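You operate a simulated robot arm through the tools that you are given. There is no shell and no other tool. Be economical: measure what you need, move in short steps, check, and stop when the job is done.

Carry out the task below with a simulated robot arm. There is one attempt and no reset: what you move stays moved.

Task
Empty the jar of white frit into the steel frit dish.
Fine: dish on the graphite slab; nothing spilt; jar back in its place with its lid on; glass stays. Set down upright: jar of white frit.

It is judged by the outcome, as a careful person would: the job done as asked, and still so three seconds after it is handed in. It fails if anything else is knocked over, pushed out of place, dropped, spilled or broken. Lids that push on must go on centred and level and be pressed home; caps that screw on are set level and turned clockwise until they are tight.

Robot
A 7-joint arm with a two-finger parallel gripper, fixed in place. Base frame: the origin is at the foot of the arm, x ahead of it, y to its left, z up. Units: m, rad, N and s.
With the tool pointing down near the work surface it reaches from about 0.3 to 0.76 m from the base axis. Its first joint turns from -2.897 to 2.897 rad. Payload 3.91 kg.
Tool frame: the origin (TCP) lies between the finger pads and is the grasp point; the fingertips stand 0.03 m ahead of it; z points along the fingers, y is the line along which they close. The gripper opens to 0.11 m. The fingers are 0.02 m wide and 0.01 m thick; the gripper's body (0.048 by 0.112 m) begins 0.055 m behind the TCP.
Orientation is that of the tool frame in the base frame, as a unit quaternion [w, x, y, z]. With the fingers straight down and closing along the base's y, the tool's x points along the base's -x, its y along +y and its z along -z.

Tools
- The arm moves only by the tool send_rows. Its argument "plan" is a list of rows, each a list of 3 entries, a list of its own where there are three numbers: the shift along the tool's x, y, z in cm, then the turn, a rotation vector about the tool's x, y, z in rad, then the opening, from 0 (shut) to 1 (fully open). In form: [[[tx, ty, tz], [wx, wy, wz], grip], ...]. A call has 1 to 8 rows; each row shifts and turns the commanded pose from where the row before left it, along the tool's axes as they then stand. Rows are played at 5 a second. More than 0.05 m and 0.15 rad between two rows, or a gripper value outside its range, and nothing of the call is played. Where a pose cannot be reached the arm comes as near as it can. A force on the tool above 40 N (or 10 N above the force at the start of the call, whichever is more), or a blocked arm, ends the call early, and 0.2 s more pass. The fingers move at their own pace (about 0.153 m/s each) and stop on an object; they squeeze with about 40 N. The grip force told is the motor's: it shows also when the fingers shut on nothing. Time passes only in rows, and 0.2 s behind the last, so rows that do not move let the fingers close. It gives the time, the measured TCP pose, the force on the tool (base axes), the opening and the grip force at its end, in the units of the frame above (readings bear some noise), with the torque about the TCP (base axes, N m) and any sound that the robot's microphone picked up, and new pictures: "views" is both (left out), scene, wrist or none.
- Cameras (640 x 400 px; columns grow to the right, rows downward): "scene" is fixed at [0.2199, 0.6503, 1.8004]; the picture's right is [-0.95, -0.30, 0.00], its down [-0.25, 0.81, -0.53] and it looks along [0.16, -0.51, -0.85] (base axes); focal length 348 px, centre (320, 200). "wrist" rides on the gripper at [0.077, 0.007, -0.114] in the tool frame; the picture's right is [-0.09, 1.00, 0.00], its down [-0.80, -0.07, -0.59] and it looks along [-0.59, -0.05, 0.80] (tool axes); focal length 270 px, centre (320, 200). There is no depth. A picture from a camera that has moved, and an enlarged one, comes with that camera's place and axes in the base frame and with its lens.
- move_column(by): slides the trunk up (or, below 0, down) by that many m; the arm rides with it, the base frame stays. It gives what a move gives, with no picture.
- zoom(camera, box): a new picture of the part [left, top, right, bottom] of that camera's present view, enlarged. No time passes.
- job_done(): hands the job in; it is judged then, once.

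Go step by step. Nothing tells you positions but the pictures and the camera data: compare them with the known pose of the tool, close in by small moves and look again before you grip or let go. The budget is 120 turns and 200 pictures, counting those below and the enlarged ones. Unless the task says otherwise, let go and move clear before handing in, and close with one line.

The tools are called by a JSON object that holds its "method" and its "body". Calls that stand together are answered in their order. send_rows: Moves the arm, as the interface text tells. Its arguments: {"type":"object","properties":{"plan":{"type":"array","items":{"type":"array"}},"views":{"type":"string","enum":["both","scene","wrist","none"]}},"required":["plan"]} The other tools are called the same way: move_column (by) slides the trunk up or down; zoom (camera, box) takes an enlarged picture of a part of a camera's view; job_done () hands the job in.

At the start:

```text
clock: 0.0
eef_pos: [0.3441, 0.2245, 1.3074]
tcp_rot: [-0.001, 0.0, 1.0, 0.0]
ft_force: [-0.3, 0.6, -0.5]
wrist_torque: [0.03, -0.04, -0.01]
grip_width: 0.1102
grip_force: 0.1
trunk travel left (down, up): [-0.575, 0.035]
```

scene: 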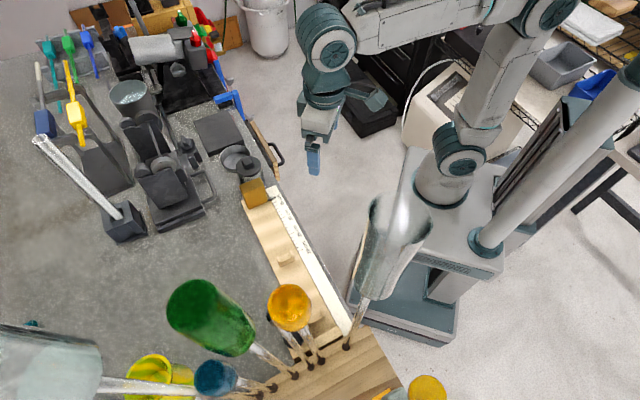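
wrist: 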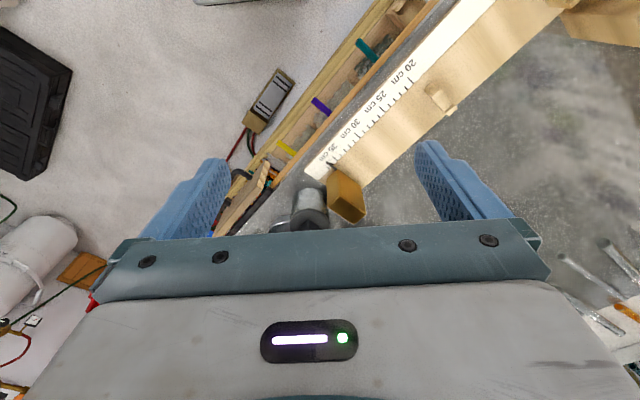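

I see a glassworking bench with tools, a graphite slab, and colored glass. I'll zoom in to identify the jar, dish and lid.

{"method": "zoom", "body": {"camera": "scene", "box": [20, 20, 340, 220]}}

{"method": "zoom", "body": {"camera": "scene", "box": [180, 80, 340, 180]}}

{"method": "zoom", "body": {"camera": "scene", "box": [180, 160, 420, 400]}}

{"method": "zoom", "body": {"camera": "wrist", "box": [200, 0, 440, 240]}}

```text
2.00 times, centred on (180, 120) of scene
camera zoom: at [0.2199, 0.6503, 1.8004], right [-0.95, -0.3, 0.0], down [-0.25, 0.81, -0.53], along [0.16, -0.51, -0.85], focal length 696 px, centre (600, 360)
```

zoom: 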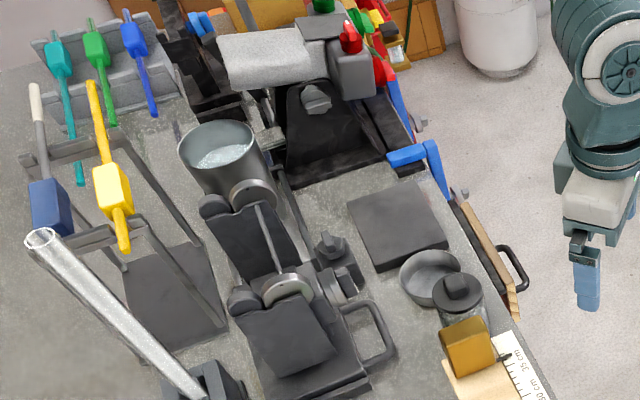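

```text
4.00 times, centred on (260, 130) of scene
camera zoom: at [0.2199, 0.6503, 1.8004], right [-0.95, -0.3, 0.0], down [-0.25, 0.81, -0.53], along [0.16, -0.51, -0.85], focal length 1391 px, centre (560, 480)
```

zoom: 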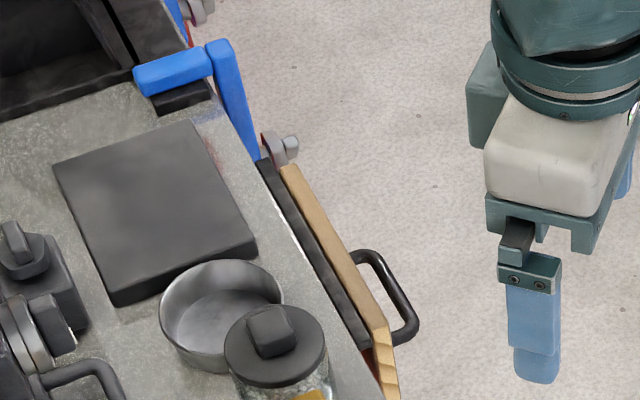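

```text
1.67 times, centred on (300, 280) of scene
camera zoom: at [0.2199, 0.6503, 1.8004], right [-0.95, -0.3, 0.0], down [-0.25, 0.81, -0.53], along [0.16, -0.51, -0.85], focal length 580 px, centre (353, 67)
```

zoom: 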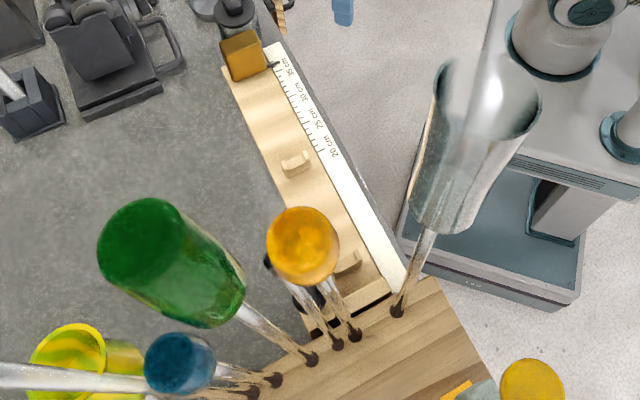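

```text
1.67 times, centred on (320, 120) of wrist
camera zoom: at [0.2682, 0.231, 1.4209], right [0.09, 1.0, 0.0], down [0.8, -0.07, 0.59], along [0.59, -0.05, -0.8], focal length 450 px, centre (320, 333)
```

zoom: 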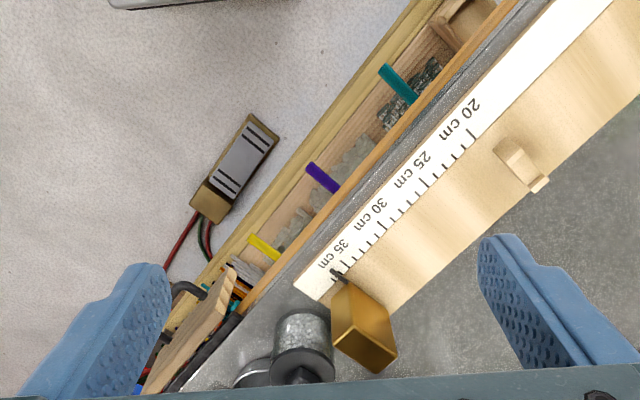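

Jar with black knobbed lid is around (0.55, 0.19), the dish around (0.64, 0.12), and the slab around (0.72, 0.05); the surface is near z≈1.0. I'll move to a better viewpoint.

{"method": "send_rows", "body": {"plan": [[[-3, -3, 0], [0, 0, 0], 1], [[-3, -3, 0], [0, 0, 0], 1], [[-3, -3, 0], [0, 0, 0], 1], [[0, 0, 0], [0, 0, 0], 1]]}}

```text
clock: 1.0
eef_pos: [0.436, 0.1323, 1.3062]
tcp_rot: [0.0, 0.0, 1.0, 0.0]
ft_force: [0.2, 0.9, 0.2]
wrist_torque: [0.0, 0.01, 0.0]
grip_width: 0.1101
grip_force: 0.2
trunk travel left (down, up): [-0.575, 0.035]
camera wrist: at [0.3585, 0.1393, 1.4205], right [0.09, 1.0, 0.0], down [0.8, -0.07, 0.59], along [0.59, -0.05, -0.8], focal length 270 px, centre (320, 200)
```

scene: 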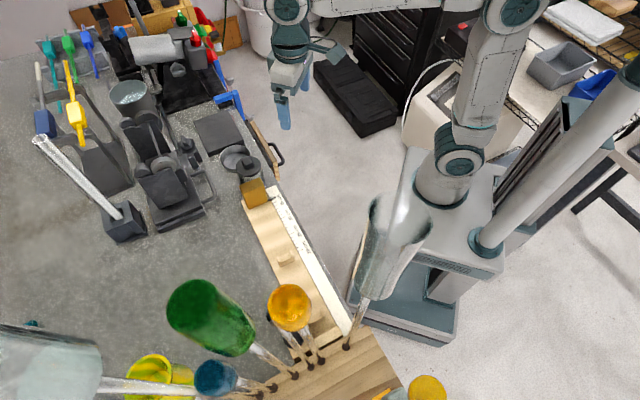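
wrist: 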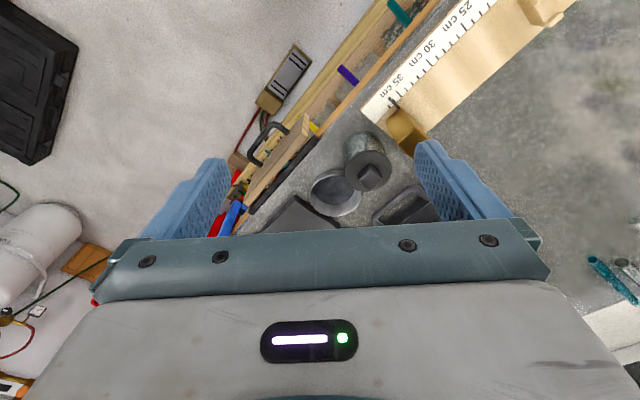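

The jar and dish are visible now, with the slab partly hidden. I'll move further forward for a clear view.

{"method": "send_rows", "body": {"plan": [[[-4, -1, 0], [0, 0, 0], 1], [[-4, -1, 0], [0, 0, 0], 1], [[-4, -1, 0], [0, 0, 0], 1], [[0, 0, 0], [0, 0, 0], 1]], "views": "wrist"}}

{"method": "zoom", "body": {"camera": "wrist", "box": [220, 20, 460, 260]}}

```text
clock: 2.0
eef_pos: [0.5531, 0.1031, 1.3073]
tcp_rot: [0.0, -0.001, 1.0, -0.001]
ft_force: [0.4, -0.3, -0.5]
wrist_torque: [0.02, 0.01, -0.01]
grip_width: 0.1097
grip_force: 0.0
trunk travel left (down, up): [-0.575, 0.035]
camera wrist: at [0.4768, 0.1094, 1.4202], right [0.09, 1.0, 0.0], down [0.8, -0.07, 0.59], along [0.59, -0.05, -0.8], focal length 270 px, centre (320, 200)
```

wrist: 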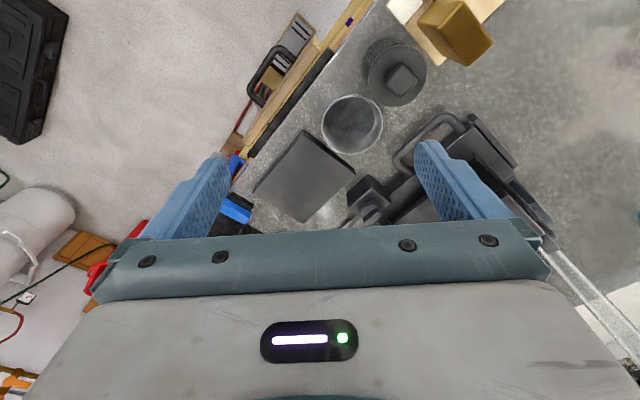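

```text
1.67 times, centred on (340, 140) of wrist
camera zoom: at [0.4768, 0.1094, 1.4202], right [0.09, 1.0, 0.0], down [0.8, -0.07, 0.59], along [0.59, -0.05, -0.8], focal length 450 px, centre (287, 300)
```

zoom: 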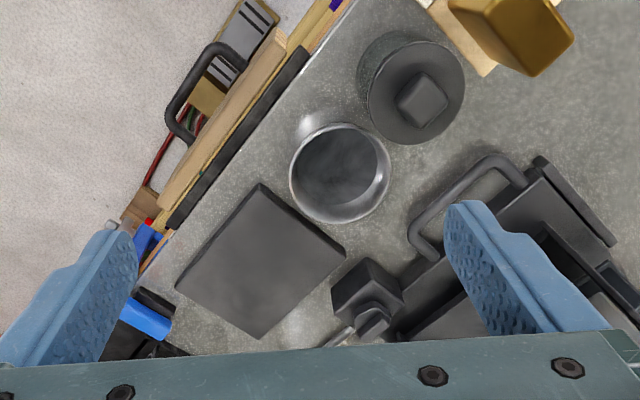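

Triangulated: lid at (0.551, 0.190, z≈1.10), dish rim at (0.618, 0.142, z≈1.06), slab centre (0.712, 0.063) turned about 45°. I'll yaw the tool 45° so the fingers close across the free sides of the dish, and look again.

{"method": "send_rows", "body": {"plan": [[[0, 0, 0], [0, 0, 0.131], 1], [[0, 0, 0], [0, 0, 0.131], 1], [[0, 0, 0], [0, 0, 0.131], 1], [[0, 0, 0], [0, 0, 0.131], 1], [[0, 0, 0], [0, 0, 0.131], 1], [[0, 0, 0], [0, 0, 0.131], 1], [[-1.8, 4.5, 0], [0, 0, 0], 1], [[0, 2.8, 0], [0, 0, 0], 1]]}}

{"method": "zoom", "body": {"camera": "wrist", "box": [200, 0, 480, 240]}}

```text
clock: 3.8
eef_pos: [0.6198, 0.1454, 1.3073]
tcp_rot: [0.0, 0.382, 0.924, 0.0]
ft_force: [0.1, -0.3, -0.5]
wrist_torque: [0.01, 0.01, -0.01]
grip_width: 0.1101
grip_force: 0.0
trunk travel left (down, up): [-0.575, 0.035]
camera wrist: at [0.5708, 0.2042, 1.4206], right [0.77, 0.64, 0.0], down [0.52, -0.62, 0.59], along [0.38, -0.46, -0.8], focal length 270 px, centre (320, 200)
```

scene: 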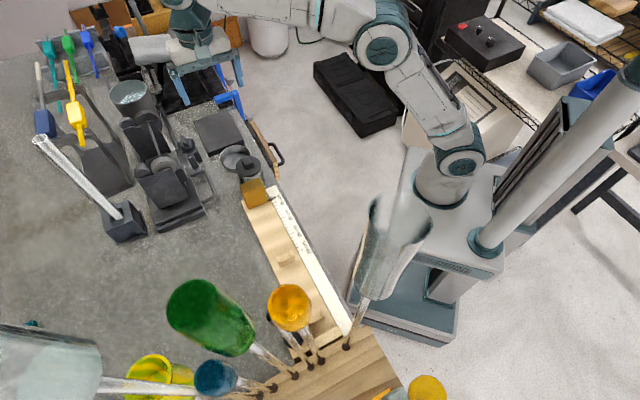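
wrist: 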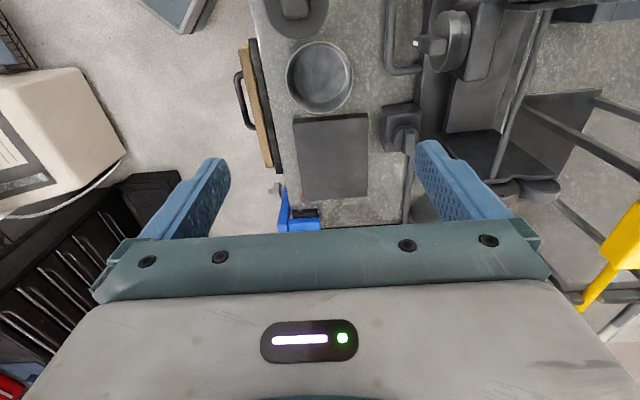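

```text
1.67 times, centred on (340, 120) of wrist
camera zoom: at [0.5708, 0.2042, 1.4206], right [0.77, 0.64, 0.0], down [0.52, -0.62, 0.59], along [0.38, -0.46, -0.8], focal length 450 px, centre (287, 333)
```

zoom: 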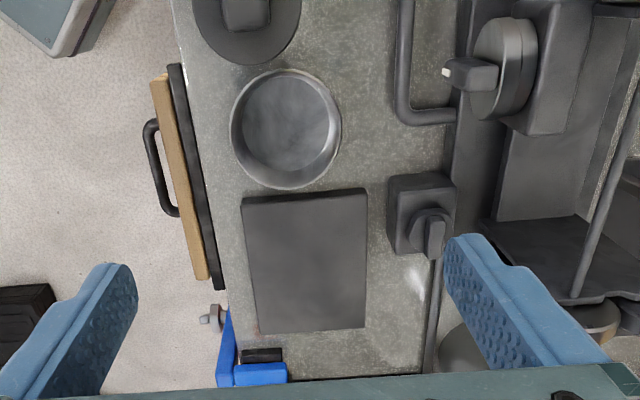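

Slab is neatly aligned with the tool now and the dish is confirmed at (0.618, 0.143). Descending to just above the dish rim.

{"method": "send_rows", "body": {"plan": [[[0, -0.3, 4.5], [0, 0, 0], 1], [[0, 0, 4.5], [0, 0, 0], 1], [[0, 0, 4.5], [0, 0, 0], 1], [[0, 0, 4], [0, 0, 0], 1], [[0, 0, 0], [0, 0, 0], 1]]}}

{"method": "zoom", "body": {"camera": "scene", "box": [160, 80, 320, 180]}}

```text
clock: 5.0
eef_pos: [0.6174, 0.1419, 1.1313]
tcp_rot: [0.0, 0.384, 0.924, 0.0]
ft_force: [-0.4, -0.5, 0.1]
wrist_torque: [0.02, 0.0, -0.02]
grip_width: 0.1099
grip_force: 0.0
trunk travel left (down, up): [-0.575, 0.035]
camera wrist: at [0.5674, 0.2011, 1.2456], right [0.77, 0.64, 0.0], down [0.52, -0.62, 0.59], along [0.38, -0.46, -0.8], focal length 270 px, centre (320, 200)
```

scene: 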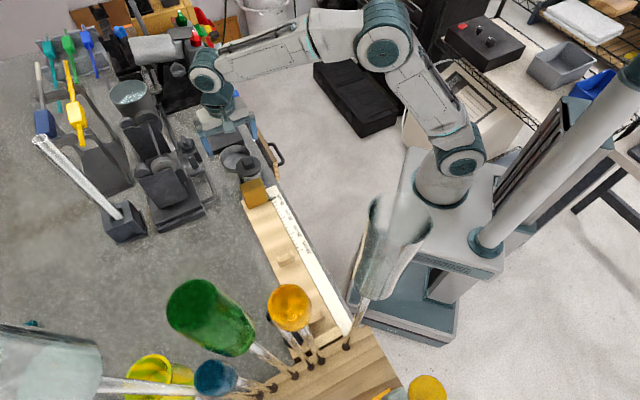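
wrist: 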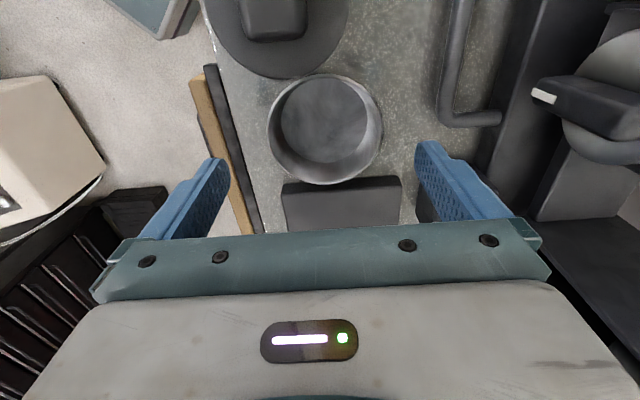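

```text
4.00 times, centred on (240, 130) of scene
camera zoom: at [0.2199, 0.6503, 1.8004], right [-0.95, -0.3, 0.0], down [-0.25, 0.81, -0.53], along [0.16, -0.51, -0.85], focal length 1391 px, centre (640, 480)
```

zoom: 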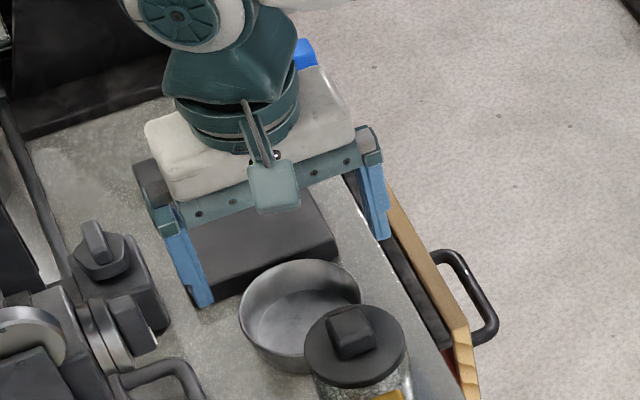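

The fingers straddle the dish lane and clear the jar. I'll go down to about z 1.066, watching force.

{"method": "send_rows", "body": {"plan": [[[0.1, 0.3, 2.5], [0, 0, 0], 1], [[0, 0, 2.0], [0, 0, 0], 1], [[0, 0, 1.2], [0, 0, 0], 1], [[0, 0, 0.8], [0, 0, 0], 1], [[0, 0, 0], [0, 0, 0], 1]]}}

{"method": "zoom", "body": {"camera": "scene", "box": [160, 80, 320, 180]}}

```text
clock: 6.2
eef_pos: [0.6186, 0.1452, 1.0659]
tcp_rot: [0.001, 0.383, 0.924, 0.0]
ft_force: [-0.2, -0.2, 0.2]
wrist_torque: [0.0, 0.02, 0.04]
grip_width: 0.11
grip_force: 0.0
trunk travel left (down, up): [-0.575, 0.035]
camera wrist: at [0.569, 0.2038, 1.18], right [0.77, 0.64, 0.0], down [0.52, -0.62, 0.59], along [0.38, -0.46, -0.8], focal length 270 px, centre (320, 200)
```

scene: 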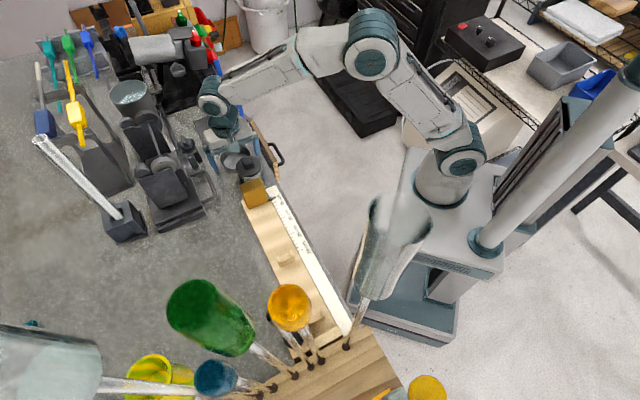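
wrist: 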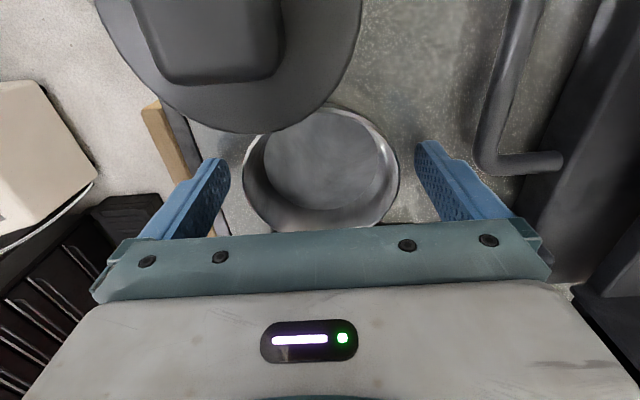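

```text
4.00 times, centred on (240, 130) of scene
camera zoom: at [0.2199, 0.6503, 1.8004], right [-0.95, -0.3, 0.0], down [-0.25, 0.81, -0.53], along [0.16, -0.51, -0.85], focal length 1391 px, centre (640, 480)
```

zoom: 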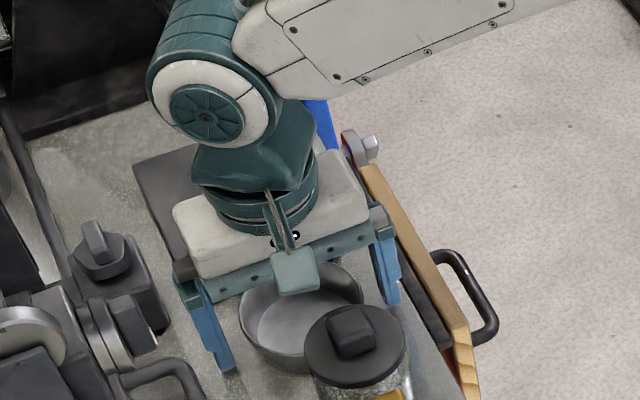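

Dish is centred between the fingers with the rim at about z 1.055. I'll go down 4 mm more and close gently.

{"method": "send_rows", "body": {"plan": [[[0.2, 0, 0.4], [0, 0, 0], 1], [[0, 0, 0], [0, 0, 0], 0.85], [[0, 0, 0], [0, 0, 0], 0.78], [[0, 0, 0], [0, 0, 0], 0.6], [[0, 0, 0], [0, 0, 0], 0.6], [[0, 0, 0], [0, 0, 0], 0.6]]}}

```text
clock: 7.6
eef_pos: [0.6179, 0.1454, 1.0632]
tcp_rot: [0.0, 0.384, 0.923, 0.0]
ft_force: [0.8, 0.3, 0.1]
wrist_torque: [0.0, -0.06, 0.01]
grip_width: 0.0851
grip_force: 39.5
trunk travel left (down, up): [-0.575, 0.035]
camera wrist: at [0.5678, 0.2052, 1.176], right [0.77, 0.64, 0.0], down [0.52, -0.62, 0.59], along [0.38, -0.46, -0.8], focal length 270 px, centre (320, 200)
```

scene: 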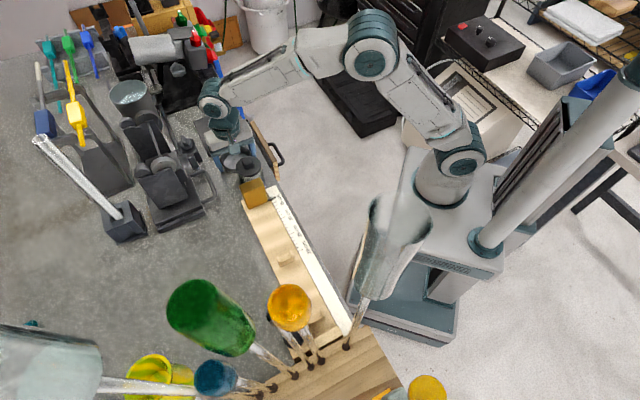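
wrist: 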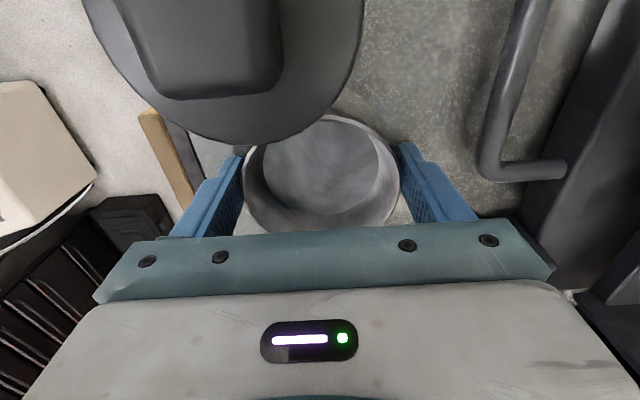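

Dish is gripped at 85 mm. Lifting straight up, then moving over the slab centre.

{"method": "send_rows", "body": {"plan": [[[0, 0, -2], [0, 0, 0], 0.6], [[0, 0, -3], [0, 0, 0], 0.6], [[-3.5, 0.2, 0], [0, 0, 0], 0.6], [[-4.5, 0.3, 0], [0, 0, 0], 0.6], [[-4.4, 0.3, 0], [0, 0, 0], 0.6], [[0, 0, 0], [0, 0, 0], 0.6]]}}

{"method": "zoom", "body": {"camera": "scene", "box": [140, 80, 300, 180]}}

```text
clock: 9.0
eef_pos: [0.7115, 0.0648, 1.1147]
tcp_rot: [0.0, 0.382, 0.924, -0.001]
ft_force: [-0.2, -0.4, -1.2]
wrist_torque: [0.03, 0.01, 0.01]
grip_width: 0.0851
grip_force: 39.8
trunk travel left (down, up): [-0.575, 0.035]
camera wrist: at [0.6607, 0.1238, 1.2277], right [0.77, 0.64, 0.0], down [0.52, -0.62, 0.59], along [0.38, -0.46, -0.8], focal length 270 px, centre (320, 200)
```

scene: 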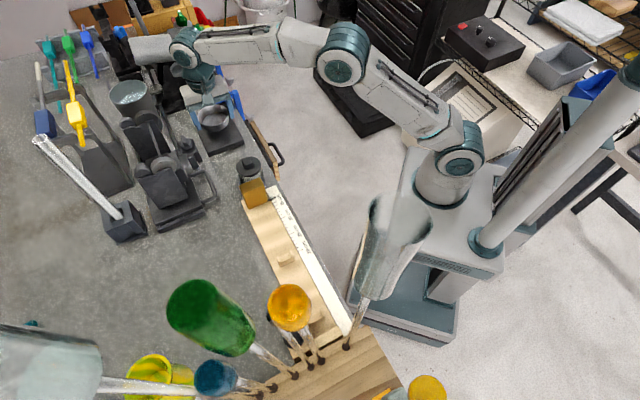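
wrist: 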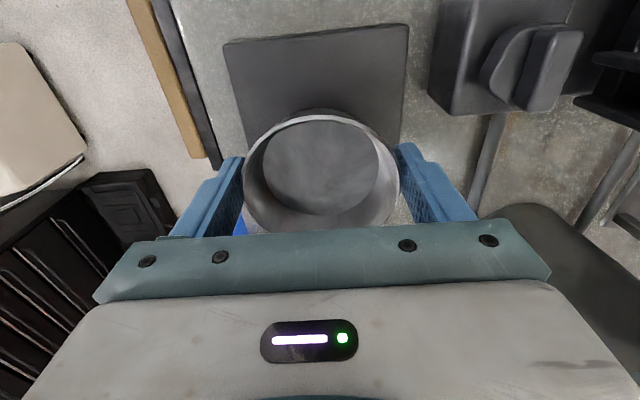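

```text
4.00 times, centred on (220, 130) of scene
camera zoom: at [0.2199, 0.6503, 1.8004], right [-0.95, -0.3, 0.0], down [-0.25, 0.81, -0.53], along [0.16, -0.51, -0.85], focal length 1391 px, centre (720, 480)
```

zoom: 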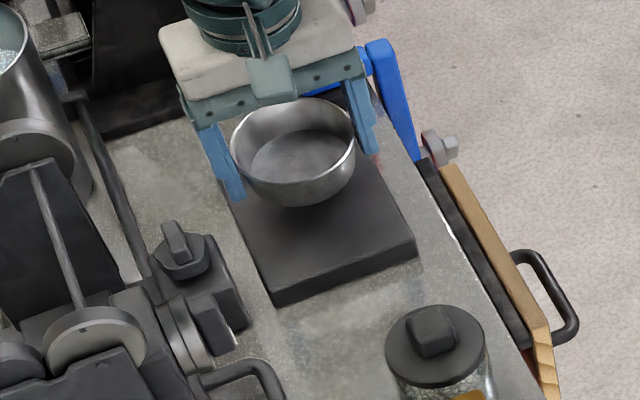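

Dish is over the slab and laterally centred; shifting 5 mm inward and lowering with small steps to feel contact.

{"method": "send_rows", "body": {"plan": [[[-0.5, 0, 0.8], [0, 0, 0], 0.6], [[0, 0, 0.6], [0, 0, 0], 0.6], [[0, 0, 0.4], [0, 0, 0], 0.6], [[0, 0, 0], [0, 0, 0], 0.6]], "views": "wrist"}}

{"method": "zoom", "body": {"camera": "scene", "box": [170, 85, 270, 160]}}

```text
clock: 10.0
eef_pos: [0.7154, 0.0606, 1.0934]
tcp_rot: [0.0, 0.384, 0.923, 0.001]
ft_force: [0.2, 0.4, -1.3]
wrist_torque: [-0.01, 0.0, -0.03]
grip_width: 0.0849
grip_force: 39.8
trunk travel left (down, up): [-0.575, 0.035]
camera wrist: at [0.6646, 0.1195, 1.2078], right [0.77, 0.64, 0.0], down [0.52, -0.62, 0.59], along [0.38, -0.46, -0.8], focal length 270 px, centre (320, 200)
```

wrist: 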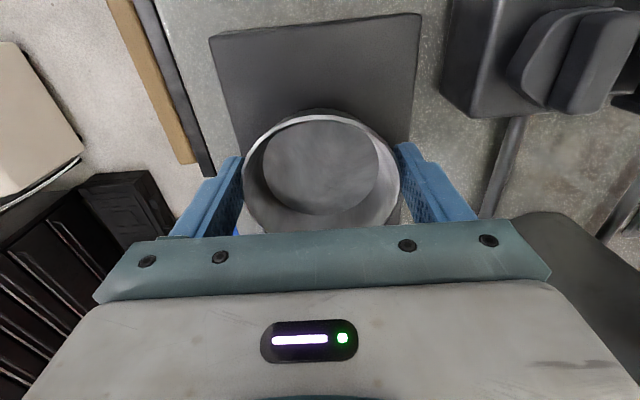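

```text
5.33 times, centred on (220, 122) of scene
camera zoom: at [0.2199, 0.6503, 1.8004], right [-0.95, -0.3, 0.0], down [-0.25, 0.81, -0.53], along [0.16, -0.51, -0.85], focal length 1855 px, centre (853, 613)
```

zoom: 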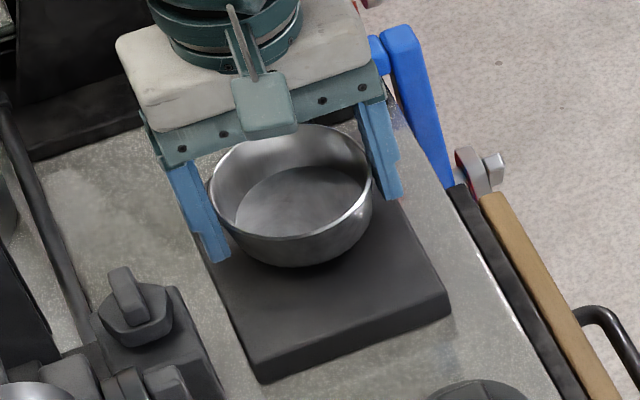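

Still above the slab. I'll shift back 5 mm and continue down in small steps until contact.

{"method": "send_rows", "body": {"plan": [[[0.5, 0, 0.3], [0, 0, 0], 0.6], [[0, 0, 0.3], [0, 0, 0], 0.6], [[0, 0, 0], [0, 0, 0], 0.6]], "views": "none"}}

{"method": "send_rows", "body": {"plan": [[[0, 0, 0.2], [0, 0, 0], 0.6], [[0, 0, 0.2], [0, 0, 0], 0.6], [[0, 0, 0], [0, 0, 0], 0.6]], "views": "none"}}

{"method": "zoom", "body": {"camera": "scene", "box": [170, 85, 270, 160]}}

```text
clock: 10.8
eef_pos: [0.7118, 0.0625, 1.089]
tcp_rot: [0.0, 0.384, 0.923, 0.0]
ft_force: [-0.1, 0.3, -1.7]
wrist_torque: [0.02, 0.02, 0.05]
grip_width: 0.0851
grip_force: 39.7
trunk travel left (down, up): [-0.575, 0.035]
```

```text
clock: 11.6
eef_pos: [0.7129, 0.0636, 1.0847]
tcp_rot: [0.0, 0.384, 0.923, 0.0]
ft_force: [-0.2, 0.6, -0.9]
wrist_torque: [0.02, 0.04, 0.01]
grip_width: 0.0851
grip_force: 40.1
trunk travel left (down, up): [-0.575, 0.035]
```

```text
5.33 times, centred on (220, 122) of scene
camera zoom: at [0.2199, 0.6503, 1.8004], right [-0.95, -0.3, 0.0], down [-0.25, 0.81, -0.53], along [0.16, -0.51, -0.85], focal length 1855 px, centre (853, 613)
```

zoom: 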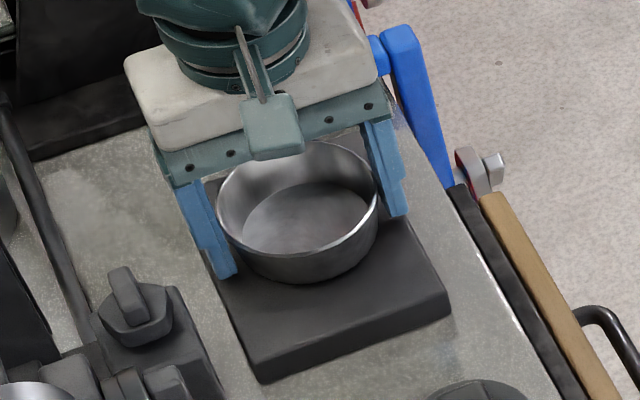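

No contact yet; continuing in 2 mm steps.

{"method": "send_rows", "body": {"plan": [[[0, 0, 0.2], [0, 0, 0], 0.6], [[0, 0, 0.1], [0, 0, 0], 0.6], [[0, 0, 0], [0, 0, 0], 0.6]], "views": "none"}}

{"method": "send_rows", "body": {"plan": [[[0, 0, 0.15], [0, 0, 0], 0.6], [[0, 0, 0.1], [0, 0, 0], 0.6], [[0, 0, 0], [0, 0, 0], 0.6]], "views": "none"}}

```text
clock: 12.4
eef_pos: [0.7115, 0.0612, 1.083]
tcp_rot: [0.0, 0.383, 0.924, -0.001]
ft_force: [-0.6, -0.1, 0.2]
wrist_torque: [0.0, -0.02, 0.0]
grip_width: 0.085
grip_force: 39.7
trunk travel left (down, up): [-0.575, 0.035]
```

```text
clock: 13.2
eef_pos: [0.7101, 0.0629, 1.0828]
tcp_rot: [0.002, 0.384, 0.923, 0.001]
ft_force: [7.8, 0.7, 16.1]
wrist_torque: [0.03, 0.1, 0.01]
grip_width: 0.085
grip_force: 39.9
trunk travel left (down, up): [-0.575, 0.035]
```

Contact at TCP z≈1.083. Relieving the pressure and releasing partly, then fully and rising.

{"method": "send_rows", "body": {"plan": [[[0, 0, -0.2], [0, 0, 0], 0.6], [[0, 0, 0], [0, 0, 0], 0.85], [[0, 0, 0], [0, 0, 0], 0.98], [[0, 0, -1.5], [0, 0, 0], 0.98], [[0, 0, -4], [0, 0, 0], 0.98], [[0, 0, -4.5], [0, 0, 0], 0.98], [[0, 0, -4.5], [0, 0, 0], 0.98], [[0, 0, 0], [0, 0, 0], 0.98]]}}

{"method": "zoom", "body": {"camera": "scene", "box": [180, 85, 300, 205]}}

```text
clock: 15.0
eef_pos: [0.711, 0.0632, 1.2283]
tcp_rot: [-0.001, 0.384, 0.923, -0.001]
ft_force: [0.0, -0.3, -0.1]
wrist_torque: [-0.02, 0.0, 0.0]
grip_width: 0.1078
grip_force: 0.1
trunk travel left (down, up): [-0.575, 0.035]
camera wrist: at [0.661, 0.1217, 1.3429], right [0.77, 0.64, 0.0], down [0.52, -0.62, 0.59], along [0.38, -0.46, -0.8], focal length 270 px, centre (320, 200)
```

scene: 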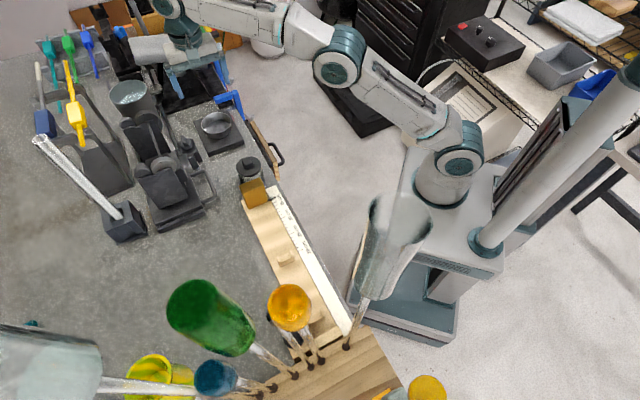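
wrist: 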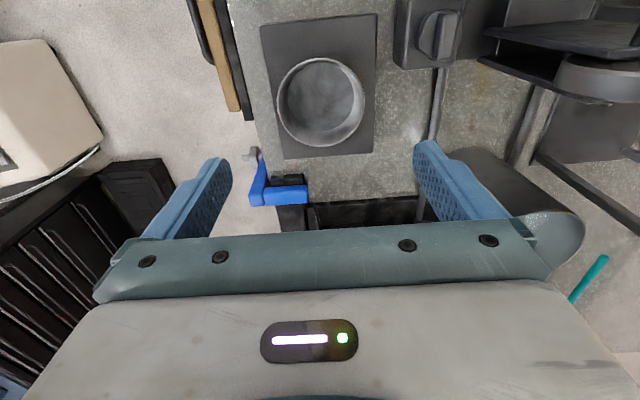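

```text
3.33 times, centred on (240, 145) of scene
camera zoom: at [0.2199, 0.6503, 1.8004], right [-0.95, -0.3, 0.0], down [-0.25, 0.81, -0.53], along [0.16, -0.51, -0.85], focal length 1159 px, centre (587, 383)
```

zoom: 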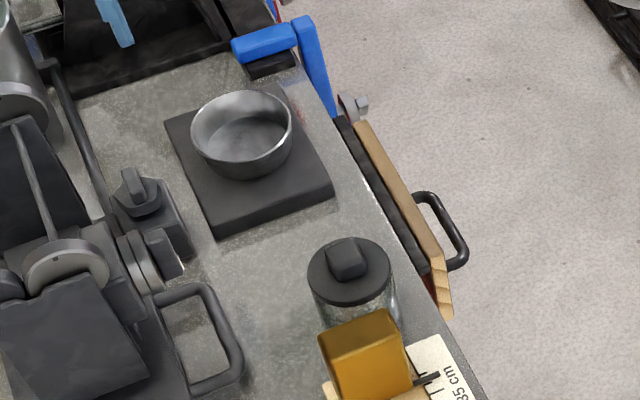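

Dish sits centred on the slab at (0.712, 0.061). Now moving above the jar to inspect the lid.

{"method": "send_rows", "body": {"plan": [[[4.5, -0.5, 0], [0, 0, 0], 0.98], [[4.5, -0.5, 0], [0, 0, 0], 0.98], [[4.5, -0.5, 0], [0, 0, 0], 0.98], [[4.5, -0.5, 0], [0, 0, 0], 0.98], [[2.3, -0.3, 0], [0, 0, 0], 0.98], [[0, 0, 0], [0, 0, 0], 0.98]]}}

{"method": "zoom", "body": {"camera": "wrist", "box": [220, 0, 460, 240]}}

```text
clock: 16.4
eef_pos: [0.5517, 0.1903, 1.2259]
tcp_rot: [0.0, 0.383, 0.924, 0.0]
ft_force: [0.6, 0.3, -0.1]
wrist_torque: [0.0, -0.03, -0.01]
grip_width: 0.1079
grip_force: 0.0
trunk travel left (down, up): [-0.575, 0.035]
camera wrist: at [0.5008, 0.249, 1.3389], right [0.77, 0.64, 0.0], down [0.52, -0.62, 0.59], along [0.38, -0.46, -0.8], focal length 270 px, centre (320, 200)
```

scene: 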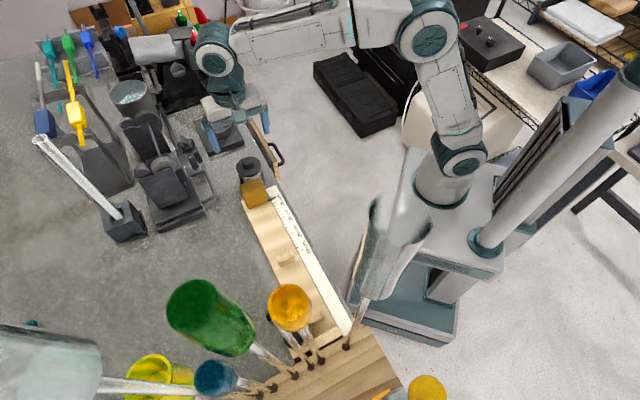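
wrist: 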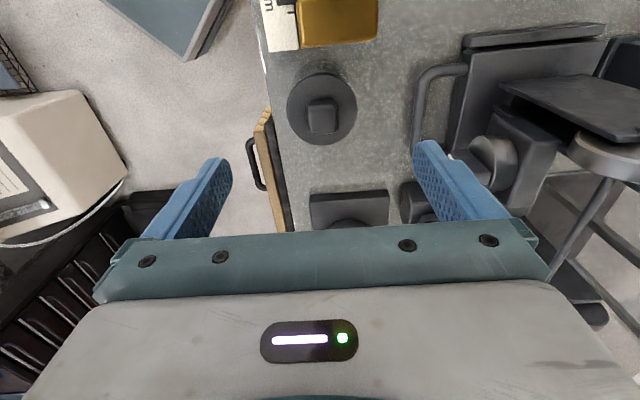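

```text
1.67 times, centred on (340, 120) of wrist
camera zoom: at [0.5008, 0.249, 1.3389], right [0.77, 0.64, 0.0], down [0.52, -0.62, 0.59], along [0.38, -0.46, -0.8], focal length 450 px, centre (287, 333)
```

zoom: 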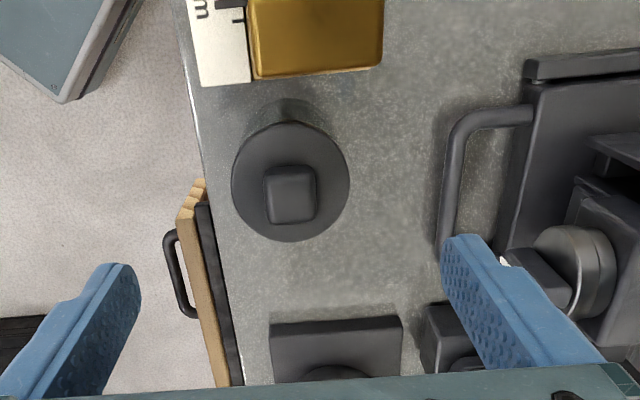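

The block beside the jar is close, so jar handling there must be from above. Lid axis is (0.551, 0.1905) with a ~25 mm square knob aligned with the tool. I'll narrow the fingers and descend over the knob.

{"method": "send_rows", "body": {"plan": [[[0, 0, 3], [0, 0, 0], 0.5], [[0, 0, 3], [0, 0, 0], 0.5], [[0, 0, 1], [0, 0, 0], 0.5], [[0, 0, 0], [0, 0, 0], 0.5]]}}

{"method": "zoom", "body": {"camera": "scene", "box": [210, 130, 290, 210]}}

```text
clock: 17.4
eef_pos: [0.5508, 0.1893, 1.155]
tcp_rot: [-0.001, 0.384, 0.923, 0.0]
ft_force: [0.2, 0.1, -0.4]
wrist_torque: [0.0, 0.02, 0.01]
grip_width: 0.055
grip_force: 0.0
trunk travel left (down, up): [-0.575, 0.035]
camera wrist: at [0.5019, 0.2486, 1.2698], right [0.77, 0.64, 0.0], down [0.52, -0.62, 0.59], along [0.38, -0.46, -0.8], focal length 270 px, centre (320, 200)
```

scene: 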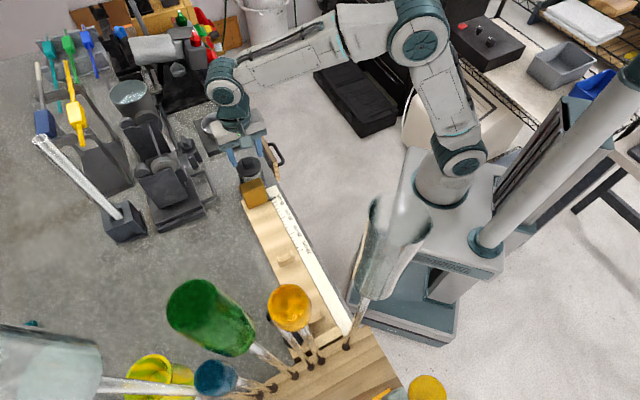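
wrist: 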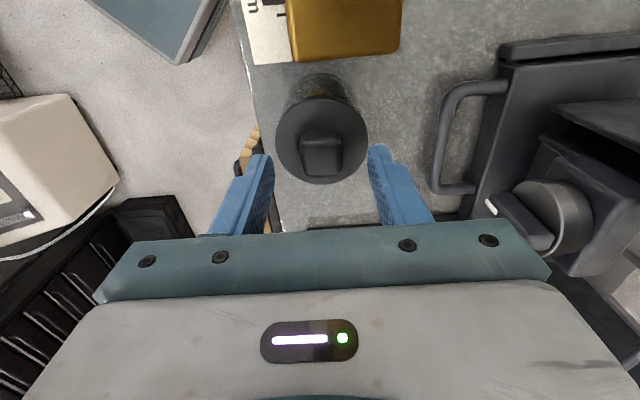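

```text
5.00 times, centred on (250, 170) of scene
camera zoom: at [0.2199, 0.6503, 1.8004], right [-0.95, -0.3, 0.0], down [-0.25, 0.81, -0.53], along [0.16, -0.51, -0.85], focal length 1739 px, centre (670, 350)
```

zoom: 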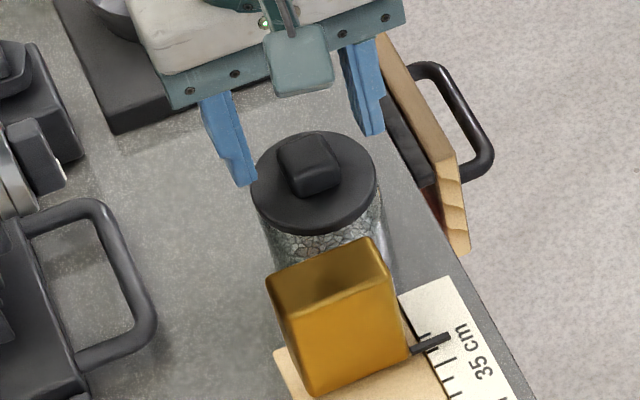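

Knob is between the fingers. Descending so the tips sit just above the lid disc, then closing on the knob.

{"method": "send_rows", "body": {"plan": [[[0.2, 0, 0.9], [0, 0, 0], 0.5], [[0, 0, 0.8], [0, 0, 0], 0.5], [[0, 0, 0], [0, 0, 0], 0.5]]}}

{"method": "zoom", "body": {"camera": "scene", "box": [220, 140, 280, 200]}}

```text
clock: 18.2
eef_pos: [0.5497, 0.1914, 1.1394]
tcp_rot: [0.0, 0.384, 0.923, 0.001]
ft_force: [0.9, 0.6, 0.0]
wrist_torque: [0.0, -0.02, -0.02]
grip_width: 0.0548
grip_force: 0.0
trunk travel left (down, up): [-0.575, 0.035]
camera wrist: at [0.5007, 0.2503, 1.253], right [0.77, 0.64, 0.0], down [0.52, -0.62, 0.59], along [0.38, -0.46, -0.8], focal length 270 px, centre (320, 200)
```

scene: 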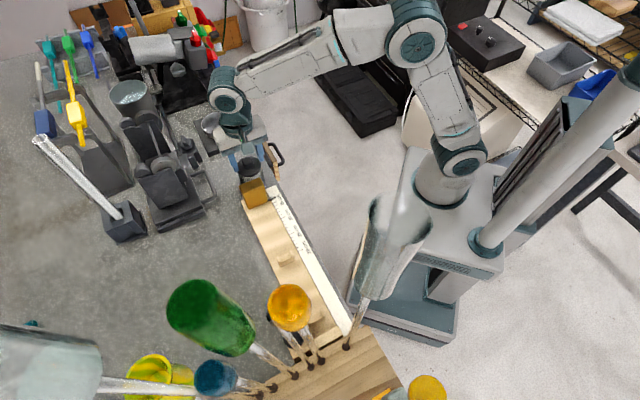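
wrist: 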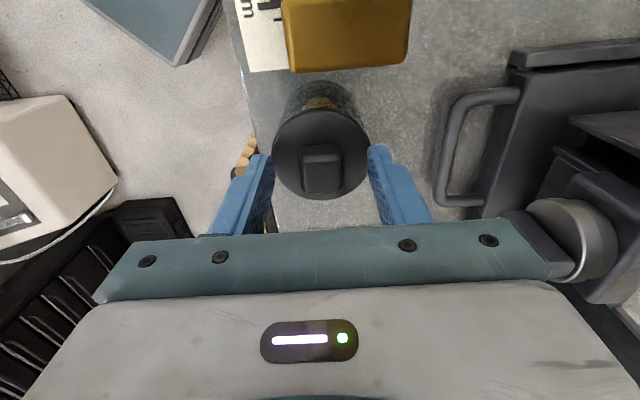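

```text
6.67 times, centred on (250, 170) of scene
camera zoom: at [0.2199, 0.6503, 1.8004], right [-0.95, -0.3, 0.0], down [-0.25, 0.81, -0.53], along [0.16, -0.51, -0.85], focal length 2319 px, centre (787, 400)
```

zoom: 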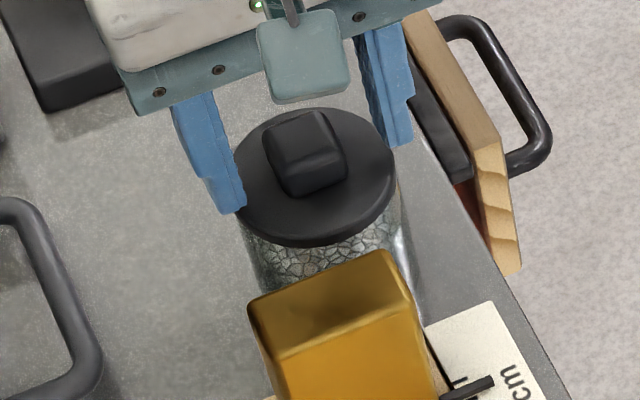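

Good clearance. Fine-adjusting 3 mm, lowering 5 mm more, and closing on the knob.

{"method": "send_rows", "body": {"plan": [[[0.3, 0, 0.5], [0, 0, 0], 0.5], [[0, 0, 0], [0, 0, 0], 0.3], [[0, 0, 0], [0, 0, 0], 0.1], [[0, 0, 0], [0, 0, 0], 0.1], [[0, 0, 0], [0, 0, 0], 0.1]]}}

{"method": "zoom", "body": {"camera": "scene", "box": [220, 140, 280, 200]}}

```text
clock: 19.4
eef_pos: [0.5483, 0.1935, 1.1347]
tcp_rot: [0.001, 0.384, 0.923, 0.0]
ft_force: [0.1, -0.6, 0.3]
wrist_torque: [-0.02, -0.02, 0.02]
grip_width: 0.0246
grip_force: 40.3
trunk travel left (down, up): [-0.575, 0.035]
heard: snap
camera wrist: at [0.4987, 0.2524, 1.2482], right [0.77, 0.64, 0.0], down [0.52, -0.62, 0.59], along [0.38, -0.46, -0.8], focal length 270 px, centre (320, 200)
```

scene: 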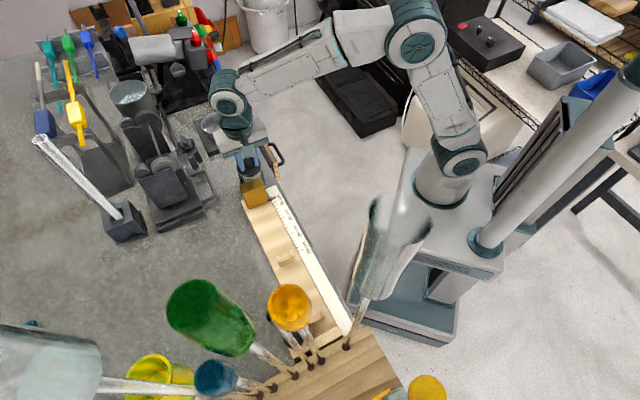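
wrist: 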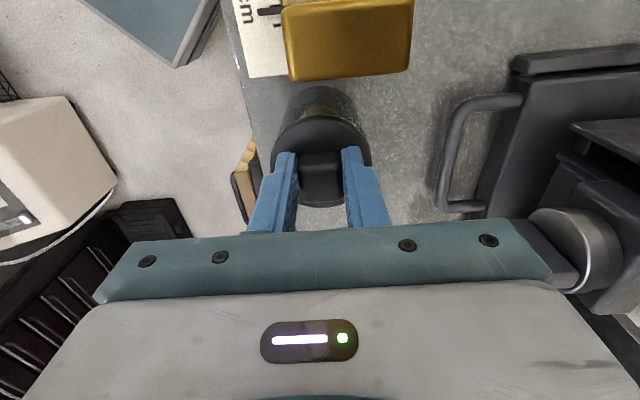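

```text
6.67 times, centred on (250, 170) of scene
camera zoom: at [0.2199, 0.6503, 1.8004], right [-0.95, -0.3, 0.0], down [-0.25, 0.81, -0.53], along [0.16, -0.51, -0.85], focal length 2319 px, centre (787, 400)
```

zoom: 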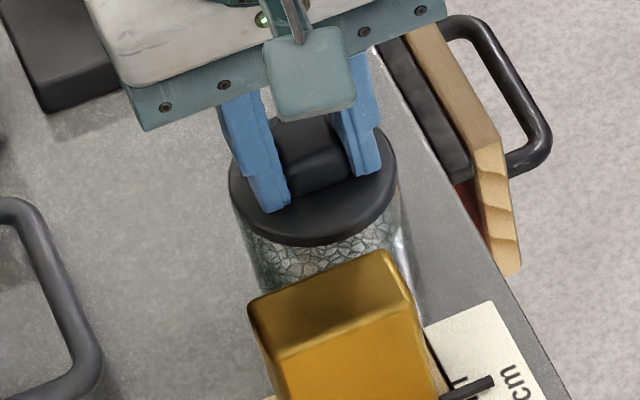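

A "snap" on closing suggests a push-on lid loosening (or the lid squaring to the fingers). I'll lift slightly and check the jar stays down.

{"method": "send_rows", "body": {"plan": [[[0, 0, -0.3], [0, 0, 0], 0.1], [[0, 0, -0.4], [0, 0, 0], 0.1], [[0, 0, -0.5], [0, 0, 0], 0.1], [[0, 0, 0], [0, 0, 0], 0.1]], "views": "wrist"}}

{"method": "zoom", "body": {"camera": "scene", "box": [220, 140, 280, 200]}}

```text
clock: 20.4
eef_pos: [0.5474, 0.1941, 1.1484]
tcp_rot: [0.0, 0.384, 0.924, 0.0]
ft_force: [-0.3, -0.4, -1.1]
wrist_torque: [-0.05, 0.0, 0.01]
grip_width: 0.0247
grip_force: 39.8
trunk travel left (down, up): [-0.575, 0.035]
camera wrist: at [0.4986, 0.2535, 1.2608], right [0.77, 0.64, 0.0], down [0.52, -0.62, 0.59], along [0.38, -0.46, -0.8], focal length 270 px, centre (320, 200)
```

wrist: 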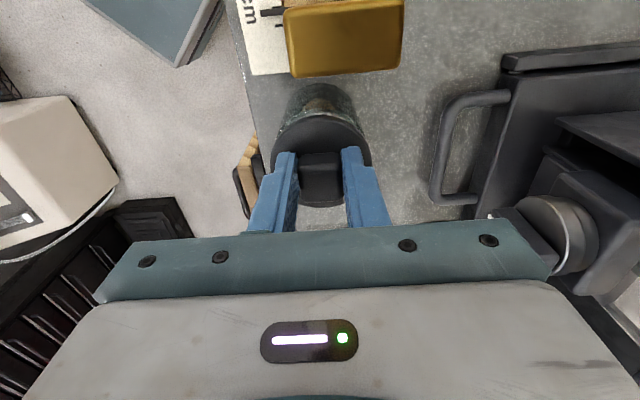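

```text
6.67 times, centred on (250, 170) of scene
camera zoom: at [0.2199, 0.6503, 1.8004], right [-0.95, -0.3, 0.0], down [-0.25, 0.81, -0.53], along [0.16, -0.51, -0.85], focal length 2319 px, centre (787, 400)
```

zoom: 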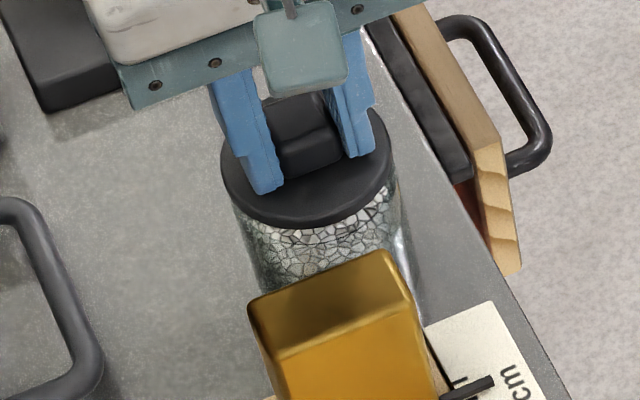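

Only ~1 N extra weight, so just the lid is lifting. Raising more to verify.

{"method": "send_rows", "body": {"plan": [[[0, 0, -1.5], [0, 0, 0], 0.1], [[0, 0, -2], [0, 0, 0], 0.1], [[0, 0, -2], [0, 0, 0], 0.1], [[0, 0, 0], [0, 0, 0], 0.1]]}}

{"method": "zoom", "body": {"camera": "scene", "box": [220, 140, 280, 200]}}

{"method": "zoom", "body": {"camera": "wrist", "box": [220, 0, 480, 240]}}

```text
clock: 21.4
eef_pos: [0.5489, 0.1943, 1.2033]
tcp_rot: [-0.001, 0.384, 0.924, 0.001]
ft_force: [-0.4, 0.3, -0.8]
wrist_torque: [0.03, -0.02, -0.02]
grip_width: 0.0245
grip_force: 40.1
trunk travel left (down, up): [-0.575, 0.035]
camera wrist: at [0.499, 0.2531, 1.3166], right [0.77, 0.64, 0.0], down [0.52, -0.62, 0.59], along [0.38, -0.46, -0.8], focal length 270 px, centre (320, 200)
```

scene: 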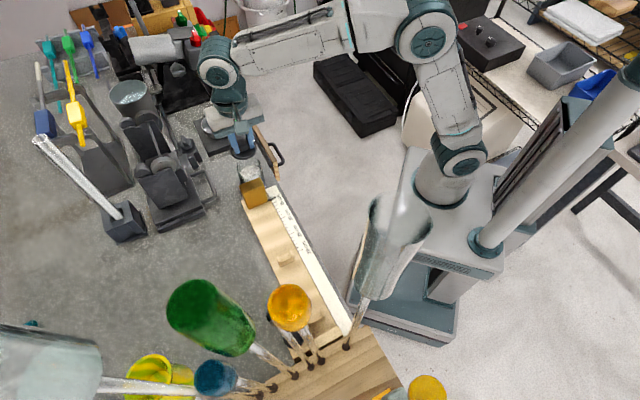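
wrist: 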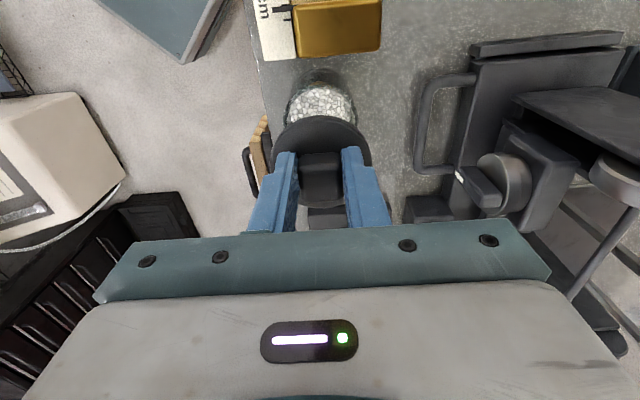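

```text
6.67 times, centred on (250, 170) of scene
camera zoom: at [0.2199, 0.6503, 1.8004], right [-0.95, -0.3, 0.0], down [-0.25, 0.81, -0.53], along [0.16, -0.51, -0.85], focal length 2319 px, centre (787, 400)
```

zoom: 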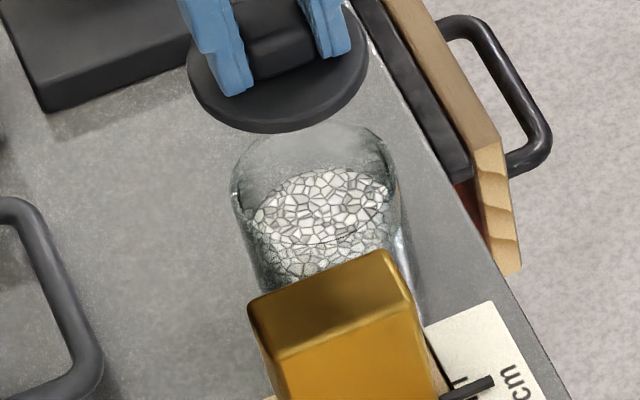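

```text
1.67 times, centred on (350, 120) of wrist
camera zoom: at [0.499, 0.2531, 1.3166], right [0.77, 0.64, 0.0], down [0.52, -0.62, 0.59], along [0.38, -0.46, -0.8], focal length 450 px, centre (270, 333)
```

zoom: 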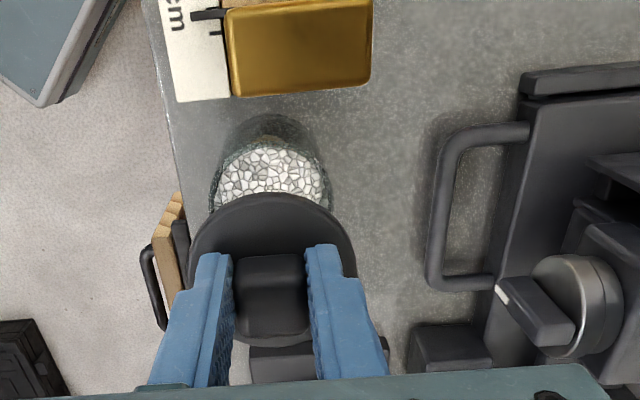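

Lid is off and jar stands undisturbed. I'll set the lid down on the open table between the jar and slab.

{"method": "send_rows", "body": {"plan": [[[-4.5, 1.2, 0], [0, 0, 0], 0.1], [[-4.8, 1.3, 0], [0, 0, 0], 0.1], [[0, 0, 4], [0, 0, 0], 0.1], [[0, 0, 4], [0, 0, 0], 0.1], [[0, 0, 2], [0, 0, 0], 0.1], [[0, 0, 0], [0, 0, 0], 0.1]]}}

{"method": "zoom", "body": {"camera": "scene", "box": [190, 110, 280, 200]}}

```text
clock: 22.8
eef_pos: [0.6315, 0.1462, 1.1013]
tcp_rot: [0.0, 0.383, 0.924, 0.0]
ft_force: [-0.5, -0.1, 0.5]
wrist_torque: [0.0, 0.02, -0.01]
grip_width: 0.0245
grip_force: 40.0
trunk travel left (down, up): [-0.575, 0.035]
camera wrist: at [0.5821, 0.2053, 1.2136], right [0.77, 0.64, 0.0], down [0.52, -0.62, 0.59], along [0.38, -0.46, -0.8], focal length 270 px, centre (320, 200)
```

scene: 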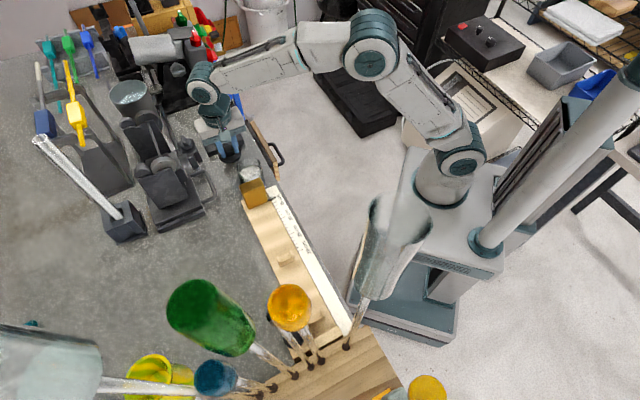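
wrist: 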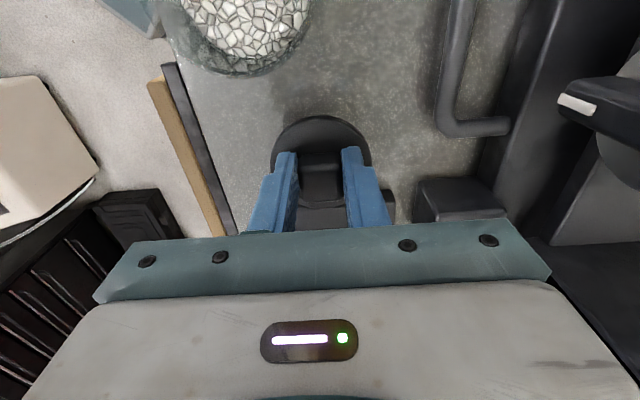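

```text
4.44 times, centred on (235, 155) of scene
camera zoom: at [0.2199, 0.6503, 1.8004], right [-0.95, -0.3, 0.0], down [-0.25, 0.81, -0.53], along [0.16, -0.51, -0.85], focal length 1546 px, centre (698, 400)
```

zoom: 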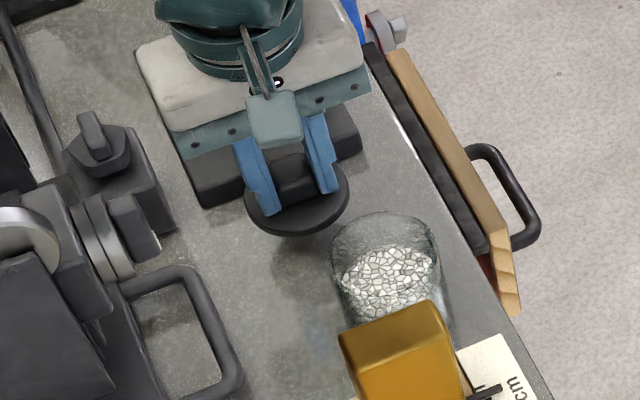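

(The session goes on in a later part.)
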